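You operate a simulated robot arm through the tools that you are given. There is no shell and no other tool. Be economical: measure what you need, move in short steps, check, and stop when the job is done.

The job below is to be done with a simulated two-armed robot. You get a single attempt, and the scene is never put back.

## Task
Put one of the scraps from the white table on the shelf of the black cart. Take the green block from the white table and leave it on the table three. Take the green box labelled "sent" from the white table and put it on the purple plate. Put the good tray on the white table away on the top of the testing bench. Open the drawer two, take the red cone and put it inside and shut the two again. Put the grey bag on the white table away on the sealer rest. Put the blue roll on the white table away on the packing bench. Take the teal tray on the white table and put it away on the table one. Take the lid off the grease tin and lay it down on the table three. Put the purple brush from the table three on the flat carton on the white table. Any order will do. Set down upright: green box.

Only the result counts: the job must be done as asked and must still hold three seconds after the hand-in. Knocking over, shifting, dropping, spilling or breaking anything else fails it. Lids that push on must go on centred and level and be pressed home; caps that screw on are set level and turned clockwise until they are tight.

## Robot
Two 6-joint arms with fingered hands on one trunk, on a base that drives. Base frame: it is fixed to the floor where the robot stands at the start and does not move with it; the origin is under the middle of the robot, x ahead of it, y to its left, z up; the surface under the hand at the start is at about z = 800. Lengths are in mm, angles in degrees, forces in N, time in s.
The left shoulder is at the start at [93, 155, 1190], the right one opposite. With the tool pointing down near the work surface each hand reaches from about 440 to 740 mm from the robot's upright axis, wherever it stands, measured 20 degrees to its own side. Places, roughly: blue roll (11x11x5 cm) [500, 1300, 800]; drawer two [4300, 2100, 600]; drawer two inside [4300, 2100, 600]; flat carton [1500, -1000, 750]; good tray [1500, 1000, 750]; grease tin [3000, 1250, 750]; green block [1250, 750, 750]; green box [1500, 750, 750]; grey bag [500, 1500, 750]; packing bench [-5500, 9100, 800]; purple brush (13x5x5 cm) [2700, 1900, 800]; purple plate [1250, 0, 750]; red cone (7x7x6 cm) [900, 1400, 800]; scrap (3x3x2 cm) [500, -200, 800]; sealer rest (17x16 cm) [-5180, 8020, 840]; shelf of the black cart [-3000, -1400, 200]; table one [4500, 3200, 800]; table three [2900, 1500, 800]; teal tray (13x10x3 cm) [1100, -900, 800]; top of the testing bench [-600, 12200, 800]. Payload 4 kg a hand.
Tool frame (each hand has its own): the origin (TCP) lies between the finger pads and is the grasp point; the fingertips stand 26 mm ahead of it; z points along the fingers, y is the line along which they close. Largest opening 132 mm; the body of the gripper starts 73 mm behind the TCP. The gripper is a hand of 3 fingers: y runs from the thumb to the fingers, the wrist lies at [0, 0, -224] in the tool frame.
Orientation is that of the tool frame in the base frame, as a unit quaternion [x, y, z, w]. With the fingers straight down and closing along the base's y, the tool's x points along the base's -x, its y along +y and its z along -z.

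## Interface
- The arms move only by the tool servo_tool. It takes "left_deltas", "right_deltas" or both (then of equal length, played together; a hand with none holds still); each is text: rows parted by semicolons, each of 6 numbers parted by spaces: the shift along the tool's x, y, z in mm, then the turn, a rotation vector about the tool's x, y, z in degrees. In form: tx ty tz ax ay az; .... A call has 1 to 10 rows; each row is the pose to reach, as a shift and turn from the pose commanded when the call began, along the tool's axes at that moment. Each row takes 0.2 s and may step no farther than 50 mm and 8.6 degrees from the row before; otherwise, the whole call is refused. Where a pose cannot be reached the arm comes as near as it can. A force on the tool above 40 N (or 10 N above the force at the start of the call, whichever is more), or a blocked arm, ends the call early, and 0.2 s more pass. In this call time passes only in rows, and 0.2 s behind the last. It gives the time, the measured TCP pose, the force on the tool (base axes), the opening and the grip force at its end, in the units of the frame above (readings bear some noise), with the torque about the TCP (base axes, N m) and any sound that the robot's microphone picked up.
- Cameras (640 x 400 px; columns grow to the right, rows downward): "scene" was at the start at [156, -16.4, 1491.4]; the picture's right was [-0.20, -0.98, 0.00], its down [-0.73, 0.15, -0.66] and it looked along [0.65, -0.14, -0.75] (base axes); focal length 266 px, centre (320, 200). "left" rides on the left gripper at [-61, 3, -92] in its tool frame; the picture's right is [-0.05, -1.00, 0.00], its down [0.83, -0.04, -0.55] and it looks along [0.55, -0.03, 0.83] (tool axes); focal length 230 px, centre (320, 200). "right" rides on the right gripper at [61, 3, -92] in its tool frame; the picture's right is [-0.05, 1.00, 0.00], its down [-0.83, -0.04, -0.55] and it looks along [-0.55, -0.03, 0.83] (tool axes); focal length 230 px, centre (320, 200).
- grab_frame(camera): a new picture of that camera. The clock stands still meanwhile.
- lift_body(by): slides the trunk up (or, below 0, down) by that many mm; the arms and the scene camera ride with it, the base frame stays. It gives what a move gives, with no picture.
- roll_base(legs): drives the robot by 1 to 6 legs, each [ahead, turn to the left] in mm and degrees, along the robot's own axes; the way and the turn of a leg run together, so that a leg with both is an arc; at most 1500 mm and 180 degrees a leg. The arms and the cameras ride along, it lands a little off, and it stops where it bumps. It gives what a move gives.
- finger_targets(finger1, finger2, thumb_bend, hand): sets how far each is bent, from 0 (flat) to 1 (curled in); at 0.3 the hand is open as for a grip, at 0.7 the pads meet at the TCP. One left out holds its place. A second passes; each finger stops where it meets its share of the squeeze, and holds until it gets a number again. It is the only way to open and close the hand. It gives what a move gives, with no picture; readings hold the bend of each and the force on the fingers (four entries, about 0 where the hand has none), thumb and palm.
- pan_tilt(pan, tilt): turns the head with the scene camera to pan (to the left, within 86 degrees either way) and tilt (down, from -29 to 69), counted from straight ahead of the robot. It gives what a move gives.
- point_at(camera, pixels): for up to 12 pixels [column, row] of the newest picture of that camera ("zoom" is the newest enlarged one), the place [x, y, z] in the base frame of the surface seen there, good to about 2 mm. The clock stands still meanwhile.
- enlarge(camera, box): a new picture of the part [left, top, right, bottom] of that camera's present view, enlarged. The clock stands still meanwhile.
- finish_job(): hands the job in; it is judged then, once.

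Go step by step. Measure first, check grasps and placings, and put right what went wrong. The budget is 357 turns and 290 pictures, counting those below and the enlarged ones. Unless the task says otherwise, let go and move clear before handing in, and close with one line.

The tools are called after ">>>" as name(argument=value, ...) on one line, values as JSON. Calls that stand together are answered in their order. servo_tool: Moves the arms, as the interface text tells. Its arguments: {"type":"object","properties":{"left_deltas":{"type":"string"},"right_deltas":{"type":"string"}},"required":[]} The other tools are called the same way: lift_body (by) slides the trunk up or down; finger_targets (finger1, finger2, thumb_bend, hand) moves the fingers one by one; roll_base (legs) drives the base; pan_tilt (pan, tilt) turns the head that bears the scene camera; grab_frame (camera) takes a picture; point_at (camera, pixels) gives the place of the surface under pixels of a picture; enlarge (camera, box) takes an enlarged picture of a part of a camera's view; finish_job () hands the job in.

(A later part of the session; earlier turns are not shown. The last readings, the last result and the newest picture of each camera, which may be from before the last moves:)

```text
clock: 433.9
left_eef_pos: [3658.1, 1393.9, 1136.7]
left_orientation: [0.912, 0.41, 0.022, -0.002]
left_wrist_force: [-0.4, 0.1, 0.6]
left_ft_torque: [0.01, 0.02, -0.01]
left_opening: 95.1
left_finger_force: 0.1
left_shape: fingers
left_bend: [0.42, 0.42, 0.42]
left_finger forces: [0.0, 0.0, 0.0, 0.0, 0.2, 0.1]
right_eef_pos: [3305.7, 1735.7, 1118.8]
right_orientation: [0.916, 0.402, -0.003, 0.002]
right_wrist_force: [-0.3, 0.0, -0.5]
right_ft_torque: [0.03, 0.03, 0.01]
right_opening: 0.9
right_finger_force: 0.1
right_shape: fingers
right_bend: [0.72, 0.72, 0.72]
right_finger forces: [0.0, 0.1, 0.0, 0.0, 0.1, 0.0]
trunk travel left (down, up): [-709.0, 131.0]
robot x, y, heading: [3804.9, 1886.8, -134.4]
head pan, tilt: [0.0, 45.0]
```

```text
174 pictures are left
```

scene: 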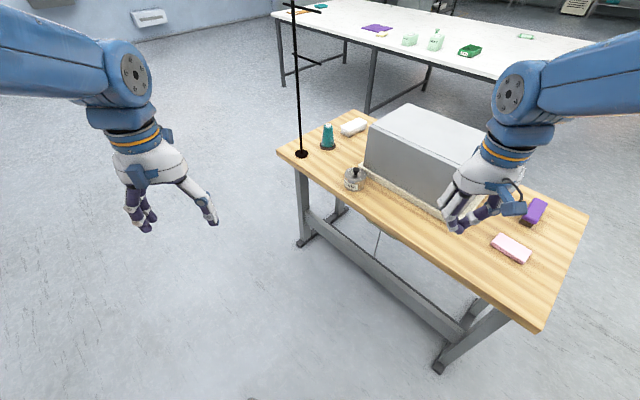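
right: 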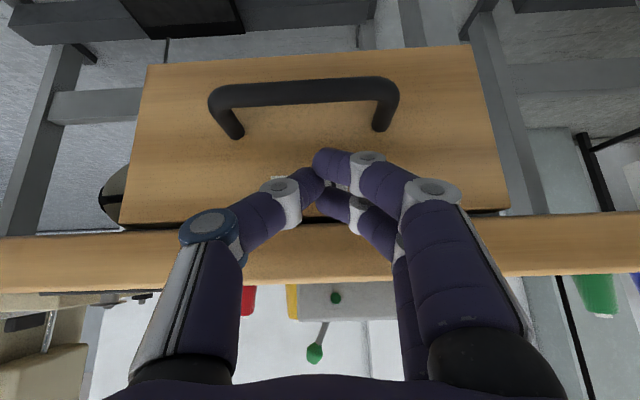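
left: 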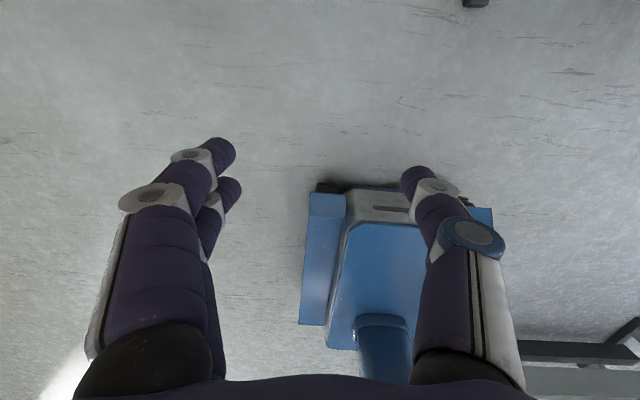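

Good view of the tin (353,178), rod (300,155), case and table edge. Measuring.

>>> point_at(camera="scene", pixels=[[354, 171], [352, 180], [345, 178], [362, 178], [301, 153], [297, 60], [320, 62], [404, 108], [440, 170], [372, 195], [505, 225], [430, 225]])

>>> enlarge(camera="scene", box=[320, 140, 400, 205])

```text
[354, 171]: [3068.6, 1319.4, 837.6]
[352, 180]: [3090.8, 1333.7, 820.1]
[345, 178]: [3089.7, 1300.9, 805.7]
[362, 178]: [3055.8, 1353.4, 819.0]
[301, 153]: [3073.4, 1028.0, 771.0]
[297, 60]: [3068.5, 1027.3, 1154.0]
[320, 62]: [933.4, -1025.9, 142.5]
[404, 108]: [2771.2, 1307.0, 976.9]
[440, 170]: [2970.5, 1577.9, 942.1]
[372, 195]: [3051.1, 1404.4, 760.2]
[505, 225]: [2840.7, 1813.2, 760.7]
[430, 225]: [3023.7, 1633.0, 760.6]
```

```text
6.15 times, centred on (360, 172) of scene
```

zoom: 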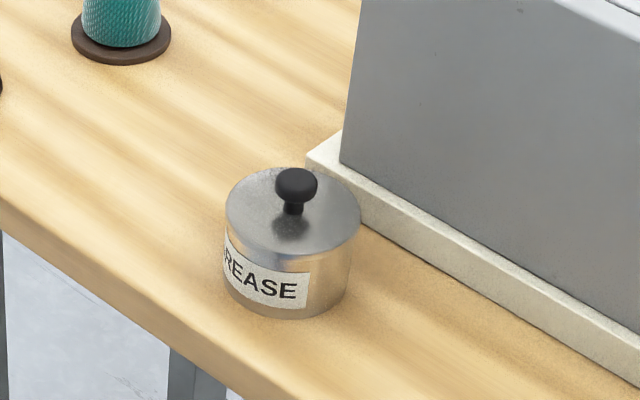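

Lid knob centre ≈ (3068,1321), top z≈840, lid plane z≈819; case top z 977. Driving ahead 339 mm.

>>> roll_base(legs=[[339, 0]])

>>> finger_targets(hand="right", finger1=0.5, finger2=0.5, thumb_bend=0.5)

```text
clock: 436.1
left_eef_pos: [3424.3, 1152.7, 1136.5]
left_orientation: [0.912, 0.411, 0.022, -0.003]
left_wrist_force: [-0.4, -0.4, -0.9]
left_ft_torque: [-0.04, 0.02, -0.01]
left_opening: 94.5
left_finger_force: 0.1
left_shape: fingers
left_bend: [0.42, 0.42, 0.42]
left_finger forces: [0.1, 0.1, 0.1, 0.1, 0.1, 0.1]
right_eef_pos: [3069.6, 1494.5, 1119.9]
right_orientation: [0.915, 0.404, -0.003, 0.003]
right_wrist_force: [0.3, 0.0, 0.7]
right_ft_torque: [0.0, 0.02, 0.01]
right_opening: 0.9
right_finger_force: 0.2
right_shape: fingers
right_bend: [0.72, 0.72, 0.72]
right_finger forces: [0.1, 0.0, 0.0, 0.0, 0.0, 0.0]
trunk travel left (down, up): [-709.0, 131.0]
robot x, y, heading: [3565.0, 1644.9, -134.4]
head pan, tilt: [0.0, 45.0]
```

```text
clock: 437.3
left_eef_pos: [3457.7, 1186.5, 1098.5]
left_orientation: [0.909, 0.409, 0.079, -0.025]
left_wrist_force: [0.2, -1.5, 0.6]
left_ft_torque: [-0.01, -0.04, -0.03]
left_opening: 94.9
left_finger_force: 0.1
left_shape: fingers
left_bend: [0.42, 0.42, 0.42]
left_finger forces: [0.0, 0.1, 0.0, 0.0, 0.1, 0.0]
right_eef_pos: [3105.1, 1528.9, 1081.0]
right_orientation: [0.913, 0.404, 0.055, -0.02]
right_wrist_force: [-0.6, 1.0, 0.6]
right_ft_torque: [0.0, 0.01, 0.02]
right_opening: 67.3
right_finger_force: 0.0
right_shape: fingers
right_bend: [0.5, 0.5, 0.5]
right_finger forces: [0.1, 0.0, 0.0, 0.0, 0.0, 0.0]
trunk travel left (down, up): [-709.0, 131.0]
robot x, y, heading: [3565.7, 1647.6, -134.1]
head pan, tilt: [0.0, 45.0]
stopped (right hand): the arm was blocked; the commanded pose is now the measured one
```

The arms slip when held too close in. I'll move the right hand out over the tin with levelling, staying high.

>>> servo_tool(right_deltas="-30 20 0 0 -3 1; -60 40 0 0.3 -6.7 1.8; -92 60 10 0.3 -6.7 1.8; -124 80 30 0.3 -6.7 1.8; -156 100 55 0.3 -6.7 1.8; -185 119 80 0.3 -6.7 1.8; -185 119 80 0.3 -6.7 1.8", left_deltas="-20 0 -10 0 0 0; -40 0 -20 0 0 0; -60 0 -30 0 0 0; -80 0 -40 0 0 0; -80 0 -40 0 0 0; -80 0 -40 0 0 0; -80 0 -40 0 0 0")

>>> grab_frame(camera="right")

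```text
clock: 438.9
left_eef_pos: [3398.7, 1122.6, 1157.6]
left_orientation: [0.911, 0.41, 0.042, -0.01]
left_wrist_force: [0.3, 0.4, -0.7]
left_ft_torque: [-0.04, 0.0, 0.0]
left_opening: 94.9
left_finger_force: 0.1
left_shape: fingers
left_bend: [0.42, 0.42, 0.42]
left_finger forces: [0.0, 0.0, 0.0, 0.0, 0.0, 0.0]
right_eef_pos: [3064.2, 1311.3, 1019.2]
right_orientation: [0.921, 0.388, -0.038, 0.016]
right_wrist_force: [0.3, 0.1, -0.7]
right_ft_torque: [-0.02, -0.01, 0.03]
right_opening: 67.4
right_finger_force: 0.1
right_shape: fingers
right_bend: [0.5, 0.5, 0.5]
right_finger forces: [0.0, 0.0, 0.1, 0.1, 0.1, 0.0]
trunk travel left (down, up): [-709.0, 131.0]
robot x, y, heading: [3565.2, 1647.4, -134.6]
head pan, tilt: [0.0, 45.0]
```

```text
172 pictures are left
```

right: 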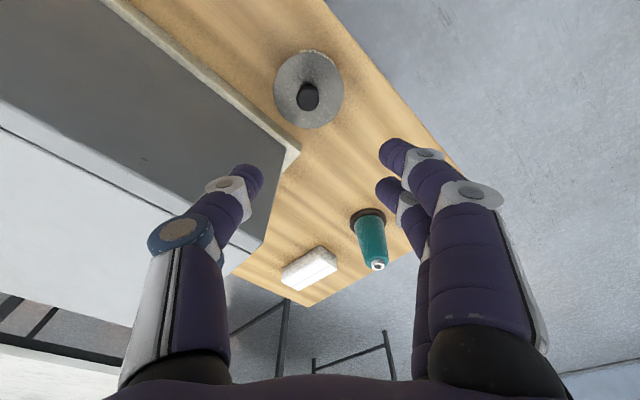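

>>> point_at(camera="right", pixels=[[308, 95], [307, 88], [275, 90], [342, 92], [310, 60], [310, 120], [235, 100], [270, 160]])

```text
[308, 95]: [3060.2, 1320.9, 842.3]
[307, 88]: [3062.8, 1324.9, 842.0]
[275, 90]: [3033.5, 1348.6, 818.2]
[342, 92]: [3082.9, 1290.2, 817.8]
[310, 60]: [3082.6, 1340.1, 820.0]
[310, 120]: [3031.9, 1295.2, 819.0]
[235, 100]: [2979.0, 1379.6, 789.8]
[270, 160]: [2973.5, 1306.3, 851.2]
```

Knob (3060,1321), top z 842. Levelling, centring, descending to z≈895.

>>> servo_tool(right_deltas="2 -4 20 0 2.4 0; 4 -9 50 0 4.7 0; 4 -9 85 0 4.7 0; 4 -9 120 0 4.7 0; 4 -9 120 0 4.7 0")

>>> grab_frame(camera="right")

```text
clock: 440.1
left_eef_pos: [3398.0, 1121.9, 1157.0]
left_orientation: [0.911, 0.41, 0.042, -0.011]
left_wrist_force: [1.0, -0.1, 0.0]
left_ft_torque: [-0.01, 0.01, 0.0]
left_opening: 94.7
left_finger_force: 0.1
left_shape: fingers
left_bend: [0.42, 0.42, 0.42]
left_finger forces: [0.0, 0.0, 0.1, 0.0, 0.0, 0.1]
right_eef_pos: [3056.0, 1311.8, 900.6]
right_orientation: [0.921, 0.39, -0.001, -0.002]
right_wrist_force: [-0.7, -0.2, 0.4]
right_ft_torque: [-0.02, -0.01, -0.01]
right_opening: 67.6
right_finger_force: 0.1
right_shape: fingers
right_bend: [0.5, 0.5, 0.5]
right_finger forces: [0.1, 0.1, 0.1, 0.1, 0.1, 0.0]
trunk travel left (down, up): [-709.0, 131.0]
robot x, y, heading: [3570.5, 1646.4, -134.4]
head pan, tilt: [0.0, 45.0]
```

```text
171 pictures are left
```

right: 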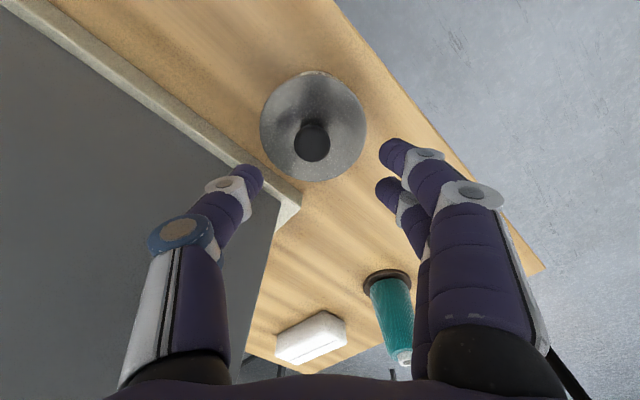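

Correcting 8 mm back and descending to TCP z≈850, then pinching the knob.

>>> servo_tool(right_deltas="8 -3 15 0 0 0; 8 -3 35 0 0 0; 8 -3 50 0 0 0; 8 -3 50 0 0 0")

>>> grab_frame(camera="right")

```text
clock: 441.1
left_eef_pos: [3399.0, 1121.6, 1156.6]
left_orientation: [0.911, 0.41, 0.043, -0.01]
left_wrist_force: [0.2, 0.0, 1.1]
left_ft_torque: [-0.02, -0.01, -0.02]
left_opening: 94.8
left_finger_force: 0.0
left_shape: fingers
left_bend: [0.42, 0.42, 0.42]
left_finger forces: [0.0, 0.0, 0.0, 0.0, 0.1, 0.1]
right_eef_pos: [3058.8, 1318.6, 850.3]
right_orientation: [0.921, 0.389, 0.0, -0.002]
right_wrist_force: [-0.5, 0.1, 0.3]
right_ft_torque: [0.01, -0.01, 0.01]
right_opening: 67.7
right_finger_force: 0.1
right_shape: fingers
right_bend: [0.5, 0.5, 0.5]
right_finger forces: [0.0, 0.1, 0.0, 0.1, 0.0, 0.0]
trunk travel left (down, up): [-709.0, 131.0]
robot x, y, heading: [3565.8, 1647.5, -134.1]
head pan, tilt: [0.0, 45.0]
```

```text
170 pictures are left
```

right: 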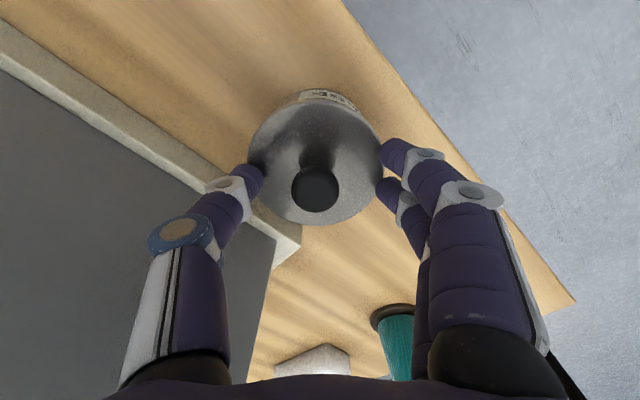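

>>> finger_targets(hand="right", finger1=0.76, finger2=0.76, thumb_bend=0.76)

>>> grab_frame(camera="right")

```text
clock: 442.1
left_eef_pos: [3397.8, 1121.8, 1156.4]
left_orientation: [0.911, 0.409, 0.042, -0.009]
left_wrist_force: [-0.4, 0.5, 0.5]
left_ft_torque: [-0.03, -0.02, 0.02]
left_opening: 94.9
left_finger_force: 0.1
left_shape: fingers
left_bend: [0.42, 0.42, 0.42]
left_finger forces: [0.0, 0.0, 0.0, 0.0, 0.1, 0.1]
right_eef_pos: [3058.4, 1318.6, 848.7]
right_orientation: [0.922, 0.388, 0.001, -0.002]
right_wrist_force: [-0.5, 1.0, -1.5]
right_ft_torque: [0.07, 0.03, -0.01]
right_opening: 11.9
right_finger_force: 15.5
right_shape: fingers
right_bend: [0.73, 0.71, 0.68]
right_finger forces: [5.5, 10.3, 0.0, 0.1, 15.1, 0.0]
trunk travel left (down, up): [-709.0, 131.0]
robot x, y, heading: [3570.3, 1649.4, -133.9]
head pan, tilt: [0.0, 45.0]
heard: snap
```

```text
169 pictures are left
```

right: 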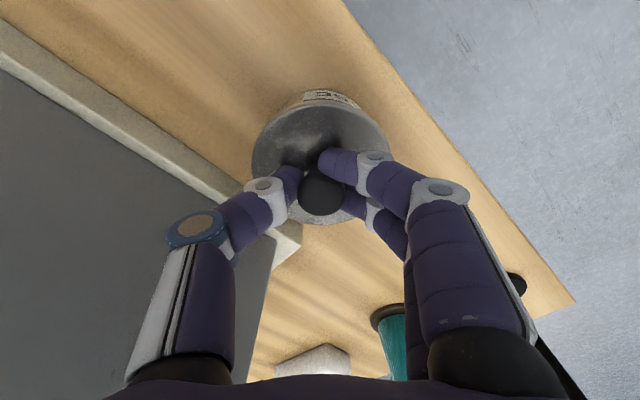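

A "snap" was heard as the fingers closed around the knob — likely the lid popping free. Lifting slowly.

>>> servo_tool(right_deltas="0 0 -5 0 0 0; 0 0 -12 0 0 0; 0 0 -25 0 0 0; 0 0 -45 0 0 0; 0 0 -70 0 0 0; 0 0 -100 0 0 0")

>>> grab_frame(camera="right")

>>> grab_frame(camera="scene")

```text
clock: 443.5
left_eef_pos: [3398.4, 1123.3, 1155.8]
left_orientation: [0.911, 0.41, 0.043, -0.011]
left_wrist_force: [0.0, 1.2, -0.6]
left_ft_torque: [0.04, 0.0, -0.01]
left_opening: 94.9
left_finger_force: 0.0
left_shape: fingers
left_bend: [0.42, 0.42, 0.42]
left_finger forces: [0.0, 0.0, 0.0, 0.0, 0.0, 0.1]
right_eef_pos: [3059.3, 1319.7, 950.2]
right_orientation: [0.921, 0.389, 0.0, -0.002]
right_wrist_force: [-0.5, -0.4, -1.2]
right_ft_torque: [-0.03, 0.03, 0.01]
right_opening: 11.6
right_finger_force: 15.8
right_shape: fingers
right_bend: [0.73, 0.71, 0.68]
right_finger forces: [5.9, 11.3, 0.0, 0.1, 14.3, 0.1]
trunk travel left (down, up): [-709.0, 131.0]
robot x, y, heading: [3566.1, 1648.1, -134.2]
head pan, tilt: [0.0, 45.0]
```

```text
168 pictures are left
```

right: 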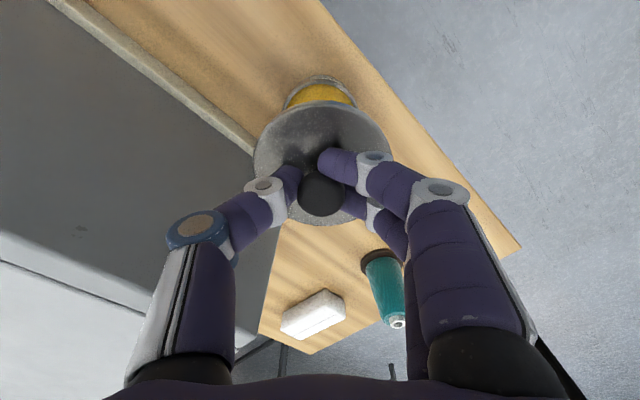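

```text
167 pictures are left
```

scene: 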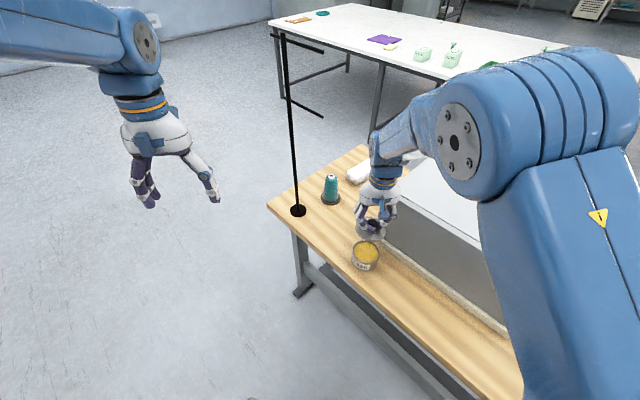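

The lid is off, tin undisturbed (yellow grease at (367,253)). Backing the base 100 mm, then shifting the hand over the back strip at (3072,1470).

>>> roll_base(legs=[[-100, 0]])

>>> servo_tool(right_deltas="4 -25 0 0 0 0; 8 -50 0 0 0 0; 12 -75 0 0 0 0; 16 -96 0 0 0 0; 16 -96 0 0 0 0")

>>> grab_frame(camera="right")

```text
clock: 444.6
left_eef_pos: [3456.1, 1183.3, 1148.2]
left_orientation: [0.911, 0.409, 0.051, -0.014]
left_wrist_force: [-0.7, 0.1, 0.4]
left_ft_torque: [0.07, -0.04, 0.02]
left_opening: 94.8
left_finger_force: 0.1
left_shape: fingers
left_bend: [0.42, 0.42, 0.42]
left_finger forces: [0.1, 0.1, 0.0, 0.1, 0.0, 0.0]
right_eef_pos: [3118.4, 1381.5, 940.8]
right_orientation: [0.921, 0.39, 0.007, -0.004]
right_wrist_force: [-0.1, -0.5, -0.5]
right_ft_torque: [0.05, -0.01, -0.03]
right_opening: 11.6
right_finger_force: 15.4
right_shape: fingers
right_bend: [0.73, 0.71, 0.68]
right_finger forces: [5.9, 11.3, 0.0, 0.0, 14.2, 0.0]
trunk travel left (down, up): [-709.0, 131.0]
robot x, y, heading: [3637.6, 1721.2, -134.3]
head pan, tilt: [0.0, 45.0]
```

```text
clock: 445.8
left_eef_pos: [3476.5, 1203.4, 1162.4]
left_orientation: [0.912, 0.409, 0.039, -0.008]
left_wrist_force: [-0.4, -0.6, -0.2]
left_ft_torque: [0.06, -0.04, 0.01]
left_opening: 95.1
left_finger_force: 0.0
left_shape: fingers
left_bend: [0.42, 0.42, 0.42]
left_finger forces: [0.0, 0.1, 0.0, 0.1, 0.0, 0.0]
right_eef_pos: [3079.3, 1474.0, 956.3]
right_orientation: [0.921, 0.389, -0.005, 0.001]
right_wrist_force: [0.1, -1.1, -1.2]
right_ft_torque: [0.02, 0.02, 0.0]
right_opening: 11.3
right_finger_force: 15.2
right_shape: fingers
right_bend: [0.74, 0.72, 0.68]
right_finger forces: [5.9, 11.4, 0.0, 0.0, 13.9, 0.0]
trunk travel left (down, up): [-709.0, 131.0]
robot x, y, heading: [3637.3, 1718.1, -134.3]
head pan, tilt: [0.0, 45.0]
```

```text
166 pictures are left
```

right: 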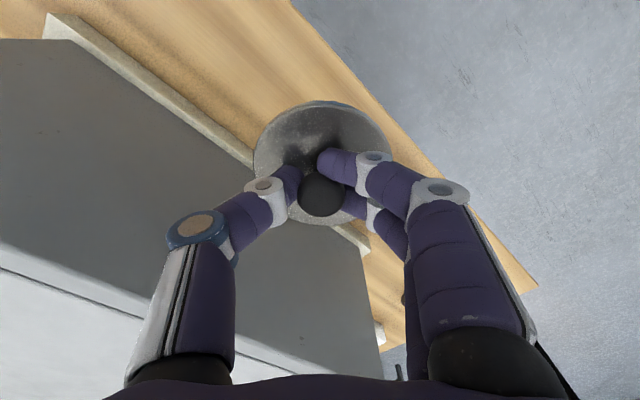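

Over the strip at (3079,1474). Descending gently.

>>> servo_tool(right_deltas="2 -4 35 0 0 0; 2 -4 70 0 0 0; 2 -4 105 0 0 0; 2 -4 130 0 0 0; 2 -4 138 0 0 0; 2 -4 138 0 0 0")

>>> grab_frame(camera="right")

```text
clock: 447.2
left_eef_pos: [3479.2, 1205.6, 1162.9]
left_orientation: [0.912, 0.409, 0.037, -0.008]
left_wrist_force: [1.0, -0.1, -0.8]
left_ft_torque: [0.01, 0.02, 0.03]
left_opening: 94.9
left_finger_force: 0.1
left_shape: fingers
left_bend: [0.42, 0.42, 0.42]
left_finger forces: [0.0, 0.0, 0.0, 0.1, 0.0, 0.1]
right_eef_pos: [3077.1, 1479.8, 818.9]
right_orientation: [0.921, 0.388, -0.006, 0.002]
right_wrist_force: [-0.2, 0.7, -0.6]
right_ft_torque: [-0.01, -0.01, 0.01]
right_opening: 11.0
right_finger_force: 15.1
right_shape: fingers
right_bend: [0.74, 0.72, 0.68]
right_finger forces: [6.1, 11.5, 0.1, 0.1, 13.8, 0.0]
trunk travel left (down, up): [-709.0, 131.0]
robot x, y, heading: [3639.6, 1719.3, -134.2]
head pan, tilt: [0.0, 45.0]
```

```text
165 pictures are left
```

right: 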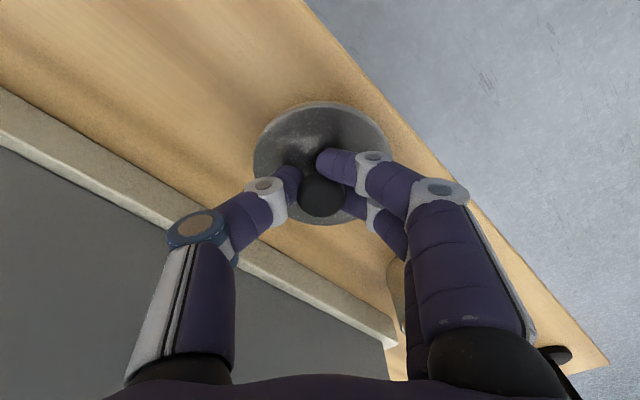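

>>> servo_tool(right_deltas="0 0 5 0 0 0; 0 0 9 0 0 0; 0 0 13 0 0 0; 0 0 16 0 0 0; 0 0 16 0 0 0")

```text
clock: 448.4
left_eef_pos: [3479.7, 1205.1, 1161.9]
left_orientation: [0.912, 0.409, 0.037, -0.008]
left_wrist_force: [0.2, -0.3, -0.4]
left_ft_torque: [-0.01, 0.02, 0.03]
left_opening: 95.1
left_finger_force: 0.1
left_shape: fingers
left_bend: [0.42, 0.42, 0.42]
left_finger forces: [0.0, 0.0, 0.0, 0.0, 0.1, 0.0]
right_eef_pos: [3076.7, 1481.8, 803.7]
right_orientation: [0.921, 0.389, -0.005, 0.002]
right_wrist_force: [0.2, 0.9, -0.3]
right_ft_torque: [0.01, 0.0, 0.02]
right_opening: 10.9
right_finger_force: 15.3
right_shape: fingers
right_bend: [0.74, 0.72, 0.68]
right_finger forces: [6.0, 11.5, 0.1, 0.0, 13.7, 0.0]
trunk travel left (down, up): [-709.0, 131.0]
robot x, y, heading: [3636.1, 1720.7, -134.2]
head pan, tilt: [0.0, 45.0]
```

>>> servo_tool(right_deltas="0 0 3 0 0 0; 0 0 6 0 0 0; 0 0 9 0 0 0; 0 0 11 0 0 0; 0 0 11 0 0 0")

>>> grab_frame(camera="right")

```text
clock: 449.6
left_eef_pos: [3483.7, 1207.8, 1164.0]
left_orientation: [0.912, 0.41, 0.035, -0.008]
left_wrist_force: [-0.4, -0.4, 0.8]
left_ft_torque: [0.0, -0.02, 0.01]
left_opening: 94.9
left_finger_force: 0.1
left_shape: fingers
left_bend: [0.42, 0.42, 0.42]
left_finger forces: [0.0, 0.0, 0.0, 0.0, 0.1, 0.1]
right_eef_pos: [3077.5, 1479.5, 798.0]
right_orientation: [0.921, 0.39, -0.011, 0.002]
right_wrist_force: [-3.5, 1.7, 39.8]
right_ft_torque: [0.42, 0.42, 0.01]
right_opening: 10.6
right_finger_force: 32.3
right_shape: fingers
right_bend: [0.74, 0.72, 0.72]
right_finger forces: [8.4, 14.5, 0.0, 0.0, 41.1, 0.1]
trunk travel left (down, up): [-709.0, 131.0]
robot x, y, heading: [3634.6, 1719.5, -134.1]
head pan, tilt: [0.0, 45.0]
```

```text
164 pictures are left
```

right: 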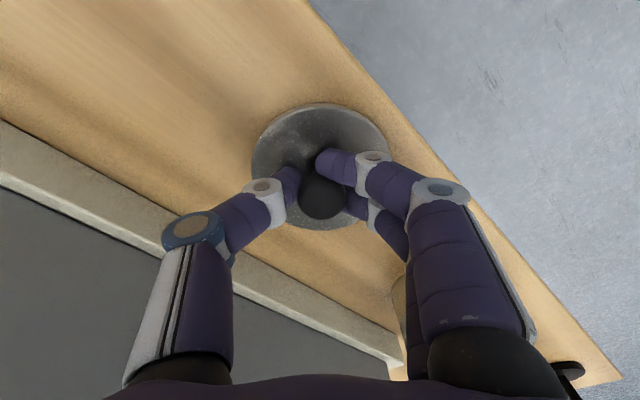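

Contact (40 N, table at z 798 TCP). Backing up 5 mm to relieve, then releasing and rising.

>>> servo_tool(right_deltas="0 0 -3 0 0 0; 0 0 -6 0 0 0; 0 0 -6 0 0 0")

>>> finger_targets(hand="right", finger1=0.55, finger2=0.55, thumb_bend=0.55)

>>> servo_tool(right_deltas="0 0 -15 0 0 0; 0 0 -40 0 0 0; 0 0 -80 0 0 0; 0 0 -120 0 0 0; 0 0 -160 0 0 0; 0 0 -200 0 0 0")

>>> grab_frame(camera="right")

```text
clock: 450.4
left_eef_pos: [3478.0, 1206.8, 1162.5]
left_orientation: [0.912, 0.409, 0.036, -0.007]
left_wrist_force: [-0.1, 0.7, 0.2]
left_ft_torque: [0.0, -0.02, 0.01]
left_opening: 95.0
left_finger_force: 0.0
left_shape: fingers
left_bend: [0.42, 0.42, 0.42]
left_finger forces: [0.1, 0.1, 0.0, 0.1, 0.1, 0.0]
right_eef_pos: [3079.5, 1483.1, 797.4]
right_orientation: [0.921, 0.388, -0.005, 0.002]
right_wrist_force: [-2.1, -2.7, 10.4]
right_ft_torque: [0.01, 0.16, 0.08]
right_opening: 9.9
right_finger_force: 20.3
right_shape: fingers
right_bend: [0.74, 0.73, 0.71]
right_finger forces: [6.7, 13.4, 0.2, 0.0, 20.2, 0.0]
trunk travel left (down, up): [-709.0, 131.0]
robot x, y, heading: [3634.8, 1718.6, -134.5]
head pan, tilt: [0.0, 45.0]
```

```text
clock: 451.4
left_eef_pos: [3482.9, 1207.2, 1163.1]
left_orientation: [0.912, 0.409, 0.034, -0.008]
left_wrist_force: [0.7, 0.7, 0.9]
left_ft_torque: [0.01, -0.01, -0.04]
left_opening: 94.8
left_finger_force: 0.0
left_shape: fingers
left_bend: [0.42, 0.42, 0.42]
left_finger forces: [0.0, 0.1, 0.0, 0.0, 0.0, 0.0]
right_eef_pos: [3078.9, 1481.3, 801.1]
right_orientation: [0.921, 0.39, -0.009, 0.002]
right_wrist_force: [1.1, 1.1, 30.3]
right_ft_torque: [0.04, -0.11, 0.02]
right_opening: 31.4
right_finger_force: 14.9
right_shape: fingers
right_bend: [0.62, 0.61, 0.6]
right_finger forces: [8.1, 8.1, 0.0, 0.1, 13.8, 0.0]
trunk travel left (down, up): [-709.0, 131.0]
robot x, y, heading: [3635.7, 1720.2, -134.4]
head pan, tilt: [0.0, 45.0]
```

```text
clock: 452.8
left_eef_pos: [3478.7, 1206.4, 1162.7]
left_orientation: [0.912, 0.409, 0.037, -0.008]
left_wrist_force: [0.6, 0.9, 0.2]
left_ft_torque: [-0.01, 0.02, -0.02]
left_opening: 94.9
left_finger_force: 0.0
left_shape: fingers
left_bend: [0.42, 0.42, 0.42]
left_finger forces: [0.0, 0.0, 0.0, 0.0, 0.1, 0.1]
right_eef_pos: [3079.8, 1482.0, 1002.4]
right_orientation: [0.921, 0.39, -0.005, 0.001]
right_wrist_force: [0.4, -1.5, -0.1]
right_ft_torque: [0.04, -0.01, -0.01]
right_opening: 50.3
right_finger_force: 0.0
right_shape: fingers
right_bend: [0.55, 0.55, 0.55]
right_finger forces: [0.1, 0.0, 0.0, 0.1, 0.0, 0.1]
trunk travel left (down, up): [-709.0, 131.0]
robot x, y, heading: [3638.8, 1720.9, -134.3]
head pan, tilt: [0.0, 45.0]
```

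```text
163 pictures are left
```

right: 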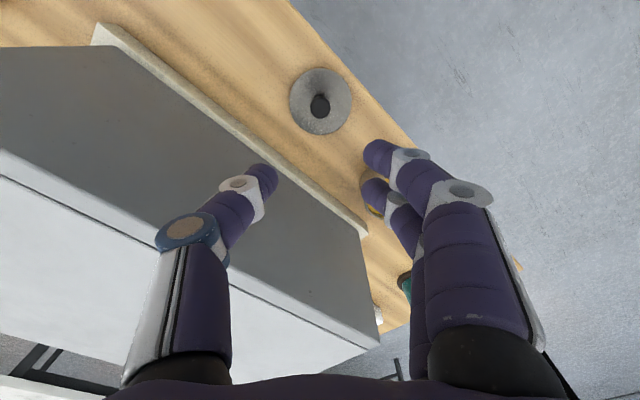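

The lid lies flat on table three. Now re-extending the left arm and driving around the north end (reversing along the known clear path).

>>> servo_tool(left_deltas="-30 0 0 0 0 0; -60 0 0 0 0 0; -80 0 0 0 0 0")

>>> roll_base(legs=[[0, 44]])

>>> roll_base(legs=[[-730, 0]])

>>> roll_base(legs=[[0, 90]])

```text
clock: 453.6
left_eef_pos: [3425.7, 1143.6, 1158.6]
left_orientation: [0.912, 0.409, 0.037, -0.009]
left_wrist_force: [0.3, -0.6, -0.3]
left_ft_torque: [-0.01, 0.01, 0.01]
left_opening: 95.0
left_finger_force: 0.0
left_shape: fingers
left_bend: [0.42, 0.42, 0.42]
left_finger forces: [0.0, 0.0, 0.0, 0.0, 0.0, 0.0]
right_eef_pos: [3079.0, 1480.2, 1000.7]
right_orientation: [0.921, 0.389, -0.006, 0.002]
right_wrist_force: [0.7, 0.8, 0.4]
right_ft_torque: [-0.01, 0.01, -0.01]
right_opening: 50.4
right_finger_force: 0.1
right_shape: fingers
right_bend: [0.55, 0.55, 0.55]
right_finger forces: [0.0, 0.1, 0.0, 0.0, 0.0, 0.0]
trunk travel left (down, up): [-709.0, 131.0]
robot x, y, heading: [3639.1, 1718.3, -134.2]
head pan, tilt: [0.0, 45.0]
```

```text
clock: 456.2
left_eef_pos: [3880.1, 1155.5, 1157.4]
left_orientation: [0.694, 0.719, 0.031, -0.021]
left_wrist_force: [0.5, 0.6, -0.8]
left_ft_torque: [0.02, 0.02, 0.03]
left_opening: 94.8
left_finger_force: 0.0
left_shape: fingers
left_bend: [0.42, 0.42, 0.42]
left_finger forces: [0.1, 0.0, 0.0, 0.0, 0.0, 0.0]
right_eef_pos: [3395.7, 1162.4, 1001.0]
right_orientation: [0.712, 0.702, -0.005, 0.004]
right_wrist_force: [1.0, -0.2, 0.2]
right_ft_torque: [0.02, 0.0, 0.04]
right_opening: 50.7
right_finger_force: 0.0
right_shape: fingers
right_bend: [0.55, 0.55, 0.55]
right_finger forces: [0.0, 0.1, 0.0, 0.1, 0.0, 0.0]
trunk travel left (down, up): [-709.0, 131.0]
robot x, y, heading: [3630.4, 1715.6, -90.5]
head pan, tilt: [0.0, 45.0]
```

```text
clock: 460.0
left_eef_pos: [3884.5, 1869.1, 1166.7]
left_orientation: [0.703, 0.711, 0.025, -0.014]
left_wrist_force: [0.7, -0.4, -0.5]
left_ft_torque: [0.03, 0.01, -0.02]
left_opening: 94.6
left_finger_force: 0.1
left_shape: fingers
left_bend: [0.42, 0.42, 0.42]
left_finger forces: [0.1, 0.0, 0.0, 0.0, 0.0, 0.1]
right_eef_pos: [3402.6, 1883.4, 1010.0]
right_orientation: [0.72, 0.694, -0.01, 0.01]
right_wrist_force: [0.9, -0.2, -0.6]
right_ft_torque: [-0.01, 0.02, -0.02]
right_opening: 50.8
right_finger_force: 0.0
right_shape: fingers
right_bend: [0.55, 0.55, 0.55]
right_finger forces: [0.0, 0.1, 0.0, 0.0, 0.0, 0.1]
trunk travel left (down, up): [-709.0, 131.0]
robot x, y, heading: [3648.6, 2419.2, -92.1]
head pan, tilt: [0.0, 45.0]
```

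```text
clock: 464.4
left_eef_pos: [4187.2, 2635.7, 1176.6]
left_orientation: [0.014, 1.0, 0.007, -0.019]
left_wrist_force: [-0.1, -0.1, 0.6]
left_ft_torque: [0.0, -0.02, 0.03]
left_opening: 94.5
left_finger_force: 0.1
left_shape: fingers
left_bend: [0.42, 0.42, 0.42]
left_finger forces: [0.1, 0.1, 0.0, 0.0, 0.0, 0.0]
right_eef_pos: [4156.9, 2151.8, 1018.3]
right_orientation: [0.037, 0.999, -0.002, 0.023]
right_wrist_force: [-0.1, 0.5, 0.3]
right_ft_torque: [-0.01, -0.01, -0.03]
right_opening: 50.7
right_finger_force: 0.0
right_shape: fingers
right_bend: [0.55, 0.55, 0.55]
right_finger forces: [0.0, 0.0, 0.1, 0.0, 0.0, 0.0]
trunk travel left (down, up): [-709.0, 131.0]
robot x, y, heading: [3648.3, 2402.6, -4.3]
head pan, tilt: [0.0, 45.0]
```

>>> roll_base(legs=[[-825, 1], [-825, 1]])

>>> roll_base(legs=[[0, -66]])

>>> grab_frame(camera="scene")

```text
clock: 472.9
left_eef_pos: [2491.1, 2752.1, 1184.7]
left_orientation: [0.002, 1.0, 0.008, -0.01]
left_wrist_force: [0.0, 0.7, 0.2]
left_ft_torque: [-0.01, -0.02, 0.0]
left_opening: 94.5
left_finger_force: 0.1
left_shape: fingers
left_bend: [0.42, 0.42, 0.42]
left_finger forces: [0.0, 0.0, 0.0, 0.0, 0.0, 0.1]
right_eef_pos: [2474.7, 2268.4, 1028.7]
right_orientation: [0.024, 0.999, -0.002, 0.033]
right_wrist_force: [-0.2, 0.1, 0.6]
right_ft_torque: [0.03, -0.05, 0.04]
right_opening: 50.7
right_finger_force: 0.0
right_shape: fingers
right_bend: [0.55, 0.55, 0.55]
right_finger forces: [0.0, 0.1, 0.0, 0.0, 0.0, 0.0]
trunk travel left (down, up): [-709.0, 131.0]
robot x, y, heading: [1983.0, 2512.6, -2.7]
head pan, tilt: [0.0, 45.0]
```

```text
clock: 476.4
left_eef_pos: [2404.6, 2160.3, 1189.0]
left_orientation: [0.543, 0.839, 0.01, -0.004]
left_wrist_force: [-0.1, 0.5, -0.3]
left_ft_torque: [0.03, 0.02, -0.03]
left_opening: 94.5
left_finger_force: 0.1
left_shape: fingers
left_bend: [0.42, 0.42, 0.42]
left_finger forces: [0.1, 0.0, 0.1, 0.0, 0.1, 0.0]
right_eef_pos: [1960.0, 1971.6, 1036.9]
right_orientation: [0.56, 0.827, -0.024, 0.035]
right_wrist_force: [0.6, -0.2, -1.1]
right_ft_torque: [0.01, 0.03, 0.02]
right_opening: 50.9
right_finger_force: 0.1
right_shape: fingers
right_bend: [0.55, 0.55, 0.55]
right_finger forces: [0.0, 0.0, 0.1, 0.0, 0.1, 0.1]
trunk travel left (down, up): [-709.0, 131.0]
robot x, y, heading: [1983.1, 2510.6, -68.1]
head pan, tilt: [0.0, 45.0]
```

```text
162 pictures are left
```

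scene: 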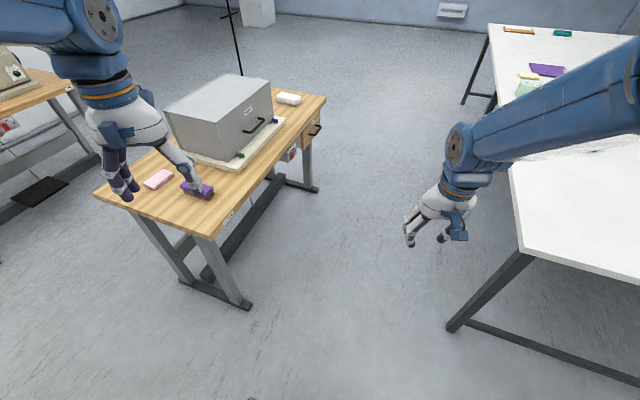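

>>> roll_base(legs=[[490, 0]])

>>> roll_base(legs=[[0, 67]])

>>> grab_frame(camera="scene")

>>> grab_frame(camera="right")

```text
clock: 479.4
left_eef_pos: [2590.0, 1719.9, 1167.9]
left_orientation: [0.538, 0.842, 0.027, -0.029]
left_wrist_force: [0.9, 0.4, -0.2]
left_ft_torque: [0.03, 0.0, -0.03]
left_opening: 94.7
left_finger_force: 0.2
left_shape: fingers
left_bend: [0.42, 0.42, 0.42]
left_finger forces: [0.0, 0.0, 0.0, 0.1, 0.1, 0.0]
right_eef_pos: [2146.6, 1524.8, 1045.5]
right_orientation: [0.554, 0.831, -0.029, 0.042]
right_wrist_force: [-0.6, 0.3, -0.4]
right_ft_torque: [0.0, -0.01, -0.02]
right_opening: 51.2
right_finger_force: 0.1
right_shape: fingers
right_bend: [0.55, 0.55, 0.55]
right_finger forces: [0.0, 0.0, 0.0, 0.0, 0.0, 0.0]
trunk travel left (down, up): [-709.0, 131.0]
robot x, y, heading: [2174.9, 2049.0, -67.8]
head pan, tilt: [0.0, 45.0]
```

```text
clock: 482.8
left_eef_pos: [2633.8, 2282.1, 1159.4]
left_orientation: [0.005, 0.998, 0.01, -0.059]
left_wrist_force: [-0.5, -0.1, -1.0]
left_ft_torque: [-0.01, 0.0, 0.0]
left_opening: 95.0
left_finger_force: 0.0
left_shape: fingers
left_bend: [0.42, 0.42, 0.42]
left_finger forces: [0.0, 0.0, 0.0, 0.0, 0.0, 0.0]
right_eef_pos: [2615.3, 1798.1, 1052.7]
right_orientation: [0.026, 0.998, -0.003, 0.059]
right_wrist_force: [-0.5, -0.3, 0.5]
right_ft_torque: [0.0, 0.01, -0.03]
right_opening: 51.1
right_finger_force: 0.1
right_shape: fingers
right_bend: [0.55, 0.55, 0.55]
right_finger forces: [0.0, 0.1, 0.0, 0.0, 0.0, 0.0]
trunk travel left (down, up): [-709.0, 131.0]
robot x, y, heading: [2176.9, 2037.1, -3.0]
head pan, tilt: [0.0, 45.0]
```

```text
161 pictures are left
```

scene: 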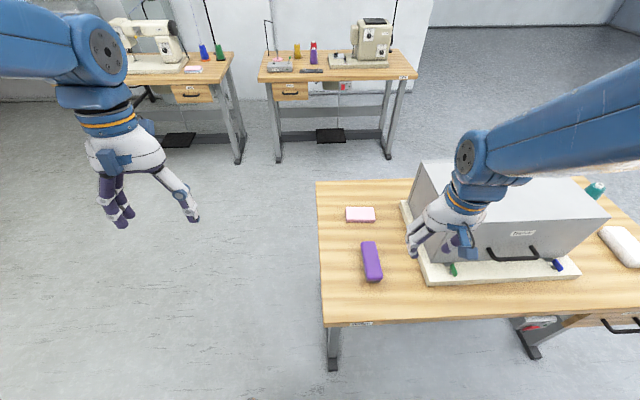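

```text
160 pictures are left
```

right: 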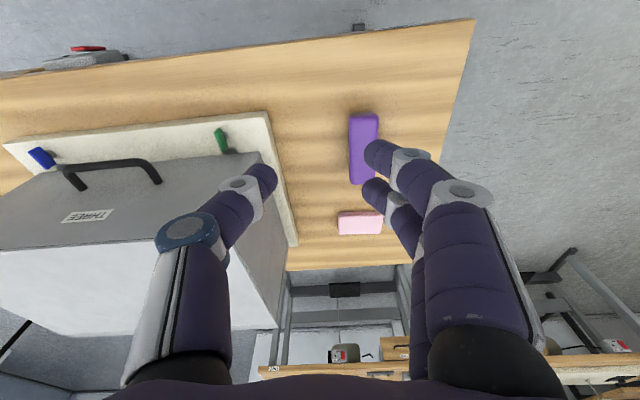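

>>> point_at(camera="right", pixels=[[363, 130], [363, 150], [362, 118], [361, 182], [350, 150], [378, 145], [365, 85], [300, 130], [230, 140]])

```text
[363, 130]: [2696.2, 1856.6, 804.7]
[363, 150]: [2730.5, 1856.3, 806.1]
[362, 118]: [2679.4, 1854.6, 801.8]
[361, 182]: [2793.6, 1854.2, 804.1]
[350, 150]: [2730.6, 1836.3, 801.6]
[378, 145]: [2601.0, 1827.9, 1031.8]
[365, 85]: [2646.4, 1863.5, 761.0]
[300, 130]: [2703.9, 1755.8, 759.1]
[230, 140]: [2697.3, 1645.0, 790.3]
```

Brush: x 2679–2797, y≈1857, top z 805. Moving the right hand above its middle and opening.

>>> finger_targets(hand="right", finger1=0.42, finger2=0.42, thumb_bend=0.42)

>>> servo_tool(right_deltas="-17 11 25 0 3.4 0; -33 22 55 0 6.8 0; -50 33 90 0 6.8 0; -66 44 125 0 6.8 0; -83 55 155 0 6.8 0; -99 65 183 0 6.8 0; -99 65 183 0 6.8 0")

>>> grab_frame(camera="right")

```text
clock: 483.8
left_eef_pos: [2612.6, 2281.2, 1141.3]
left_orientation: [0.006, 0.996, 0.012, -0.091]
left_wrist_force: [0.1, -0.4, -0.4]
left_ft_torque: [0.01, 0.0, 0.0]
left_opening: 94.8
left_finger_force: 0.1
left_shape: fingers
left_bend: [0.42, 0.42, 0.42]
left_finger forces: [0.0, 0.1, 0.0, 0.0, 0.1, 0.1]
right_eef_pos: [2592.9, 1798.8, 1048.1]
right_orientation: [0.026, 0.998, -0.002, 0.053]
right_wrist_force: [-0.3, -0.4, -0.8]
right_ft_torque: [0.06, -0.05, 0.0]
right_opening: 94.4
right_finger_force: 0.1
right_shape: fingers
right_bend: [0.42, 0.42, 0.42]
right_finger forces: [0.0, 0.0, 0.1, 0.0, 0.0, 0.0]
trunk travel left (down, up): [-709.0, 131.0]
robot x, y, heading: [2172.6, 2037.0, -3.0]
head pan, tilt: [0.0, 45.0]
```

```text
clock: 485.4
left_eef_pos: [2612.3, 2281.7, 1140.9]
left_orientation: [0.005, 0.996, 0.01, -0.09]
left_wrist_force: [-0.7, 0.2, 0.0]
left_ft_torque: [-0.02, 0.0, -0.02]
left_opening: 94.6
left_finger_force: 0.0
left_shape: fingers
left_bend: [0.42, 0.42, 0.42]
left_finger forces: [0.0, 0.1, 0.0, 0.0, 0.0, 0.0]
right_eef_pos: [2724.0, 1856.2, 893.0]
right_orientation: [0.026, 1.0, -0.003, 0.01]
right_wrist_force: [-1.3, 0.7, 0.6]
right_ft_torque: [0.03, -0.01, -0.02]
right_opening: 94.2
right_finger_force: 0.1
right_shape: fingers
right_bend: [0.42, 0.42, 0.42]
right_finger forces: [0.0, 0.0, 0.0, 0.0, 0.0, 0.0]
trunk travel left (down, up): [-709.0, 131.0]
robot x, y, heading: [2174.9, 2037.8, -3.1]
head pan, tilt: [0.0, 45.0]
```

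```text
159 pictures are left
```

right: 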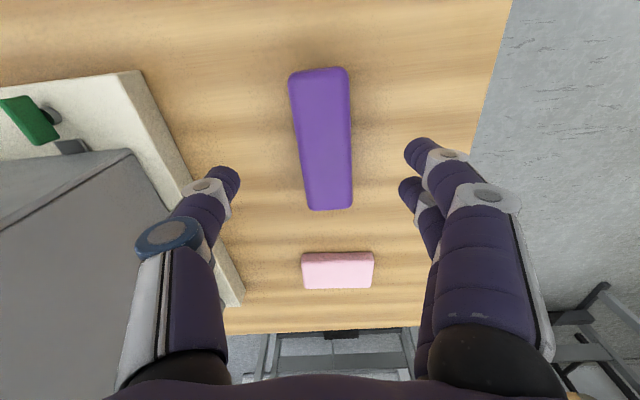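

>>> servo_tool(right_deltas="-6 0 30 0 1 0; -12 0 60 0 1 0; -12 0 92 0 1 0; -12 0 92 0 1 0")

>>> finger_targets(hand="right", finger1=0.68, finger2=0.68, thumb_bend=0.68)

>>> grab_frame(camera="right")

```text
clock: 486.4
left_eef_pos: [2613.0, 2282.3, 1141.0]
left_orientation: [0.006, 0.996, 0.011, -0.089]
left_wrist_force: [0.5, 0.8, 0.8]
left_ft_torque: [-0.01, 0.03, 0.02]
left_opening: 94.8
left_finger_force: 0.1
left_shape: fingers
left_bend: [0.42, 0.42, 0.42]
left_finger forces: [0.1, 0.0, 0.0, 0.1, 0.0, 0.0]
right_eef_pos: [2737.3, 1855.0, 799.9]
right_orientation: [0.027, 1.0, -0.003, 0.001]
right_wrist_force: [-0.6, -0.1, -0.6]
right_ft_torque: [0.0, 0.03, 0.0]
right_opening: 94.3
right_finger_force: 0.0
right_shape: fingers
right_bend: [0.42, 0.42, 0.42]
right_finger forces: [0.0, 0.0, 0.0, 0.1, 0.1, 0.1]
trunk travel left (down, up): [-709.0, 131.0]
robot x, y, heading: [2175.2, 2038.2, -2.9]
head pan, tilt: [0.0, 45.0]
```

```text
clock: 487.4
left_eef_pos: [2613.3, 2281.5, 1139.8]
left_orientation: [0.005, 0.996, 0.011, -0.09]
left_wrist_force: [-0.3, -1.4, 0.5]
left_ft_torque: [-0.03, 0.01, 0.0]
left_opening: 94.7
left_finger_force: 0.0
left_shape: fingers
left_bend: [0.42, 0.42, 0.42]
left_finger forces: [0.0, 0.0, 0.0, 0.1, 0.0, 0.0]
right_eef_pos: [2737.6, 1854.4, 800.6]
right_orientation: [0.027, 1.0, -0.003, 0.0]
right_wrist_force: [-0.4, -0.8, 0.5]
right_ft_torque: [0.04, 0.0, -0.01]
right_opening: 39.9
right_finger_force: 13.5
right_shape: fingers
right_bend: [0.6, 0.59, 0.62]
right_finger forces: [6.7, 7.2, 0.1, 0.0, 13.5, 0.0]
trunk travel left (down, up): [-709.0, 131.0]
robot x, y, heading: [2174.2, 2035.2, -3.0]
head pan, tilt: [0.0, 45.0]
```

```text
158 pictures are left
```

right: 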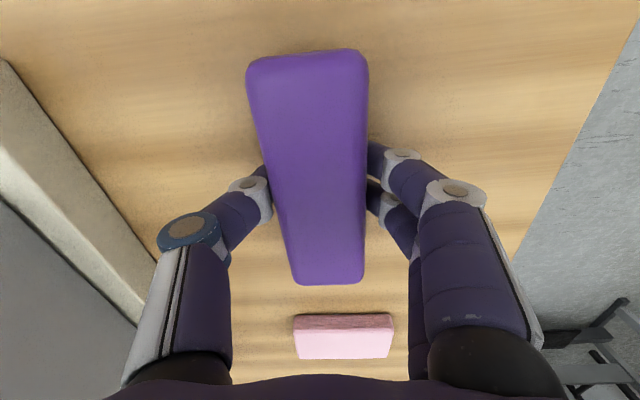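

Gripped (13.5 N). A slightly firmer squeeze, then lift.

>>> finger_targets(hand="right", finger1=0.72, finger2=0.72, thumb_bend=0.72)

>>> servo_tool(right_deltas="0 0 -25 0 0 0; 0 0 -65 0 0 0; 0 0 -110 0 0 0; 0 0 -155 0 0 0; 0 0 -200 0 0 0; 0 0 -245 0 0 0", left_deltas="-20 0 0 0 -5 0; -40 0 0 0 -10 0; -60 0 0 0 -10 0; -80 0 0 0 -10 0; -90 0 0 0 -10 0; -90 0 0 0 -10 0")

>>> grab_frame(camera="right")

```text
clock: 488.4
left_eef_pos: [2612.1, 2281.9, 1140.3]
left_orientation: [0.005, 0.996, 0.011, -0.091]
left_wrist_force: [0.5, 0.7, -0.3]
left_ft_torque: [0.0, 0.0, 0.03]
left_opening: 94.7
left_finger_force: 0.0
left_shape: fingers
left_bend: [0.42, 0.42, 0.42]
left_finger forces: [0.1, 0.0, 0.0, 0.0, 0.0, 0.0]
right_eef_pos: [2737.3, 1854.9, 800.0]
right_orientation: [0.026, 1.0, -0.003, 0.0]
right_wrist_force: [0.2, -0.3, -0.2]
right_ft_torque: [0.03, 0.02, 0.03]
right_opening: 39.1
right_finger_force: 19.3
right_shape: fingers
right_bend: [0.61, 0.6, 0.64]
right_finger forces: [10.2, 10.2, 0.0, 0.0, 19.2, 0.1]
trunk travel left (down, up): [-709.0, 131.0]
robot x, y, heading: [2174.7, 2035.3, -3.0]
head pan, tilt: [0.0, 45.0]
```

```text
clock: 489.8
left_eef_pos: [2703.3, 2280.8, 1158.4]
left_orientation: [0.006, 0.999, 0.009, 0.039]
left_wrist_force: [0.1, -0.6, -0.1]
left_ft_torque: [0.01, -0.05, 0.01]
left_opening: 94.7
left_finger_force: 0.0
left_shape: fingers
left_bend: [0.42, 0.42, 0.42]
left_finger forces: [0.1, 0.0, 0.0, 0.0, 0.1, 0.0]
left hand out of reach, approached as far as the arm can: row 1, 2
right_eef_pos: [2735.1, 1853.0, 1046.9]
right_orientation: [0.027, 1.0, -0.001, 0.002]
right_wrist_force: [0.8, 0.7, -1.2]
right_ft_torque: [-0.02, -0.01, -0.02]
right_opening: 38.8
right_finger_force: 19.9
right_shape: fingers
right_bend: [0.61, 0.6, 0.64]
right_finger forces: [10.2, 10.2, 0.0, 0.1, 19.1, 0.1]
trunk travel left (down, up): [-709.0, 131.0]
robot x, y, heading: [2171.8, 2035.0, -2.6]
head pan, tilt: [0.0, 45.0]
```

```text
157 pictures are left
```

right: 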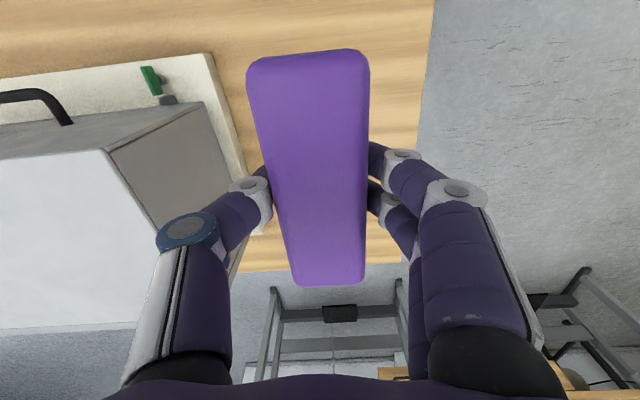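

Brush secured. Next the green block with the left hand: raising the trunk 100 mm to clear the case, turning right and driving down the aisle.

>>> lift_body(by=100)

>>> roll_base(legs=[[0, -95]])

>>> roll_base(legs=[[1100, 0]])

>>> grab_frame(camera="scene")

```text
clock: 491.1
left_eef_pos: [2704.7, 2280.7, 1257.6]
left_orientation: [0.005, 0.999, 0.009, 0.036]
left_wrist_force: [-0.3, 0.2, -0.6]
left_ft_torque: [-0.01, -0.04, -0.04]
left_opening: 94.7
left_finger_force: 0.1
left_shape: fingers
left_bend: [0.42, 0.42, 0.42]
left_finger forces: [0.1, 0.1, 0.0, 0.0, 0.0, 0.0]
right_eef_pos: [2737.3, 1852.5, 1145.5]
right_orientation: [0.027, 1.0, -0.001, 0.0]
right_wrist_force: [0.8, 0.0, -0.9]
right_ft_torque: [0.01, 0.0, -0.01]
right_opening: 39.1
right_finger_force: 19.8
right_shape: fingers
right_bend: [0.61, 0.6, 0.64]
right_finger forces: [10.2, 10.1, 0.0, 0.0, 19.0, 0.0]
trunk travel left (down, up): [-809.0, 31.0]
robot x, y, heading: [2174.6, 2035.0, -3.0]
head pan, tilt: [0.0, 45.0]
```

```text
clock: 495.9
left_eef_pos: [2362.0, 1486.6, 1258.0]
left_orientation: [0.746, 0.665, -0.022, 0.031]
left_wrist_force: [-0.3, -0.2, 0.4]
left_ft_torque: [0.04, 0.04, -0.02]
left_opening: 94.7
left_finger_force: 0.0
left_shape: fingers
left_bend: [0.42, 0.42, 0.42]
left_finger forces: [0.0, 0.0, 0.1, 0.0, 0.1, 0.1]
right_eef_pos: [1933.4, 1500.1, 1145.8]
right_orientation: [0.761, 0.649, -0.001, -0.002]
right_wrist_force: [0.2, -0.1, -0.5]
right_ft_torque: [0.01, 0.0, 0.01]
right_opening: 38.5
right_finger_force: 18.7
right_shape: fingers
right_bend: [0.62, 0.61, 0.64]
right_finger forces: [10.2, 10.0, 0.0, 0.0, 18.4, 0.0]
trunk travel left (down, up): [-809.0, 31.0]
robot x, y, heading: [2188.2, 2037.3, -98.7]
head pan, tilt: [0.0, 45.0]
```

```text
clock: 501.5
left_eef_pos: [2178.1, 431.0, 1262.7]
left_orientation: [0.752, 0.657, -0.025, 0.033]
left_wrist_force: [0.1, -0.4, 0.4]
left_ft_torque: [0.01, -0.01, 0.01]
left_opening: 94.8
left_finger_force: 0.1
left_shape: fingers
left_bend: [0.42, 0.42, 0.42]
left_finger forces: [0.1, 0.0, 0.0, 0.1, 0.1, 0.0]
right_eef_pos: [1746.8, 450.3, 1156.3]
right_orientation: [0.768, 0.641, -0.009, 0.005]
right_wrist_force: [0.5, 0.1, -1.1]
right_ft_torque: [0.01, 0.01, 0.0]
right_opening: 38.3
right_finger_force: 19.0
right_shape: fingers
right_bend: [0.62, 0.61, 0.64]
right_finger forces: [10.1, 10.3, 0.1, 0.1, 18.5, 0.0]
trunk travel left (down, up): [-809.0, 31.0]
robot x, y, heading: [2010.5, 962.0, -100.4]
head pan, tilt: [0.0, 45.0]
```

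```text
156 pictures are left
```

scene: 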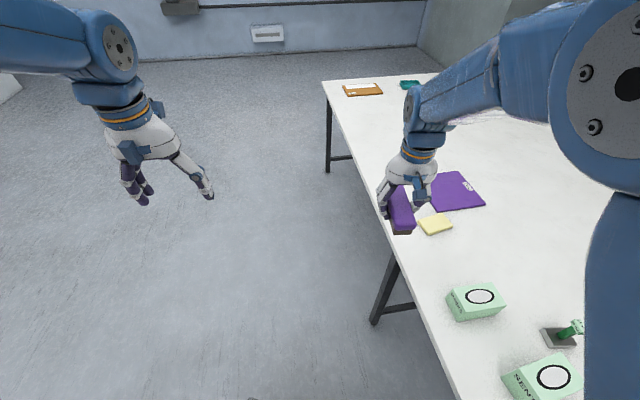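

Both boxes show text on their sides. Enlarging to read labels, and measuring.

>>> enlarge(camera="scene", box=[420, 270, 600, 400])

>>> point_at(camera="scene", pixels=[[552, 377], [479, 296], [560, 338], [575, 328], [455, 190], [432, 178], [485, 203], [435, 210], [436, 222], [363, 90], [345, 130], [440, 340]])

```text
3.08 times, centred on (510, 335) of scene
```

zoom: 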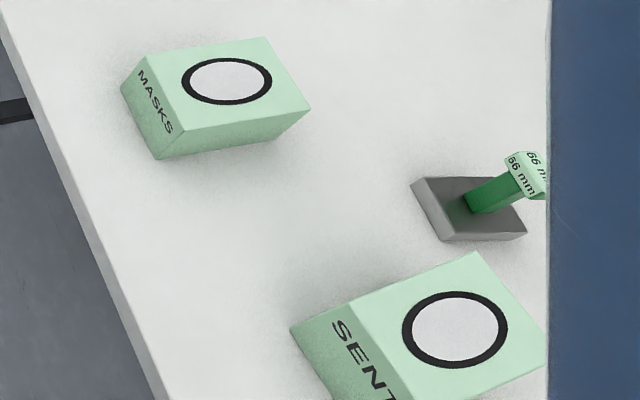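

```text
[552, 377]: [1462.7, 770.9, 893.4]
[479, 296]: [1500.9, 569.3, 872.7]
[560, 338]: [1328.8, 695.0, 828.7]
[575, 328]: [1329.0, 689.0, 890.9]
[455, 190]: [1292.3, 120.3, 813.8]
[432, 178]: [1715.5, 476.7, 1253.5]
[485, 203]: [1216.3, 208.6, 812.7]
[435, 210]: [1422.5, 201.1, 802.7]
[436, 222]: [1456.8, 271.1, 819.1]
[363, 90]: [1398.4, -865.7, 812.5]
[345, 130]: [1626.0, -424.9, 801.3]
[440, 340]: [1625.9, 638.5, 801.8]
```

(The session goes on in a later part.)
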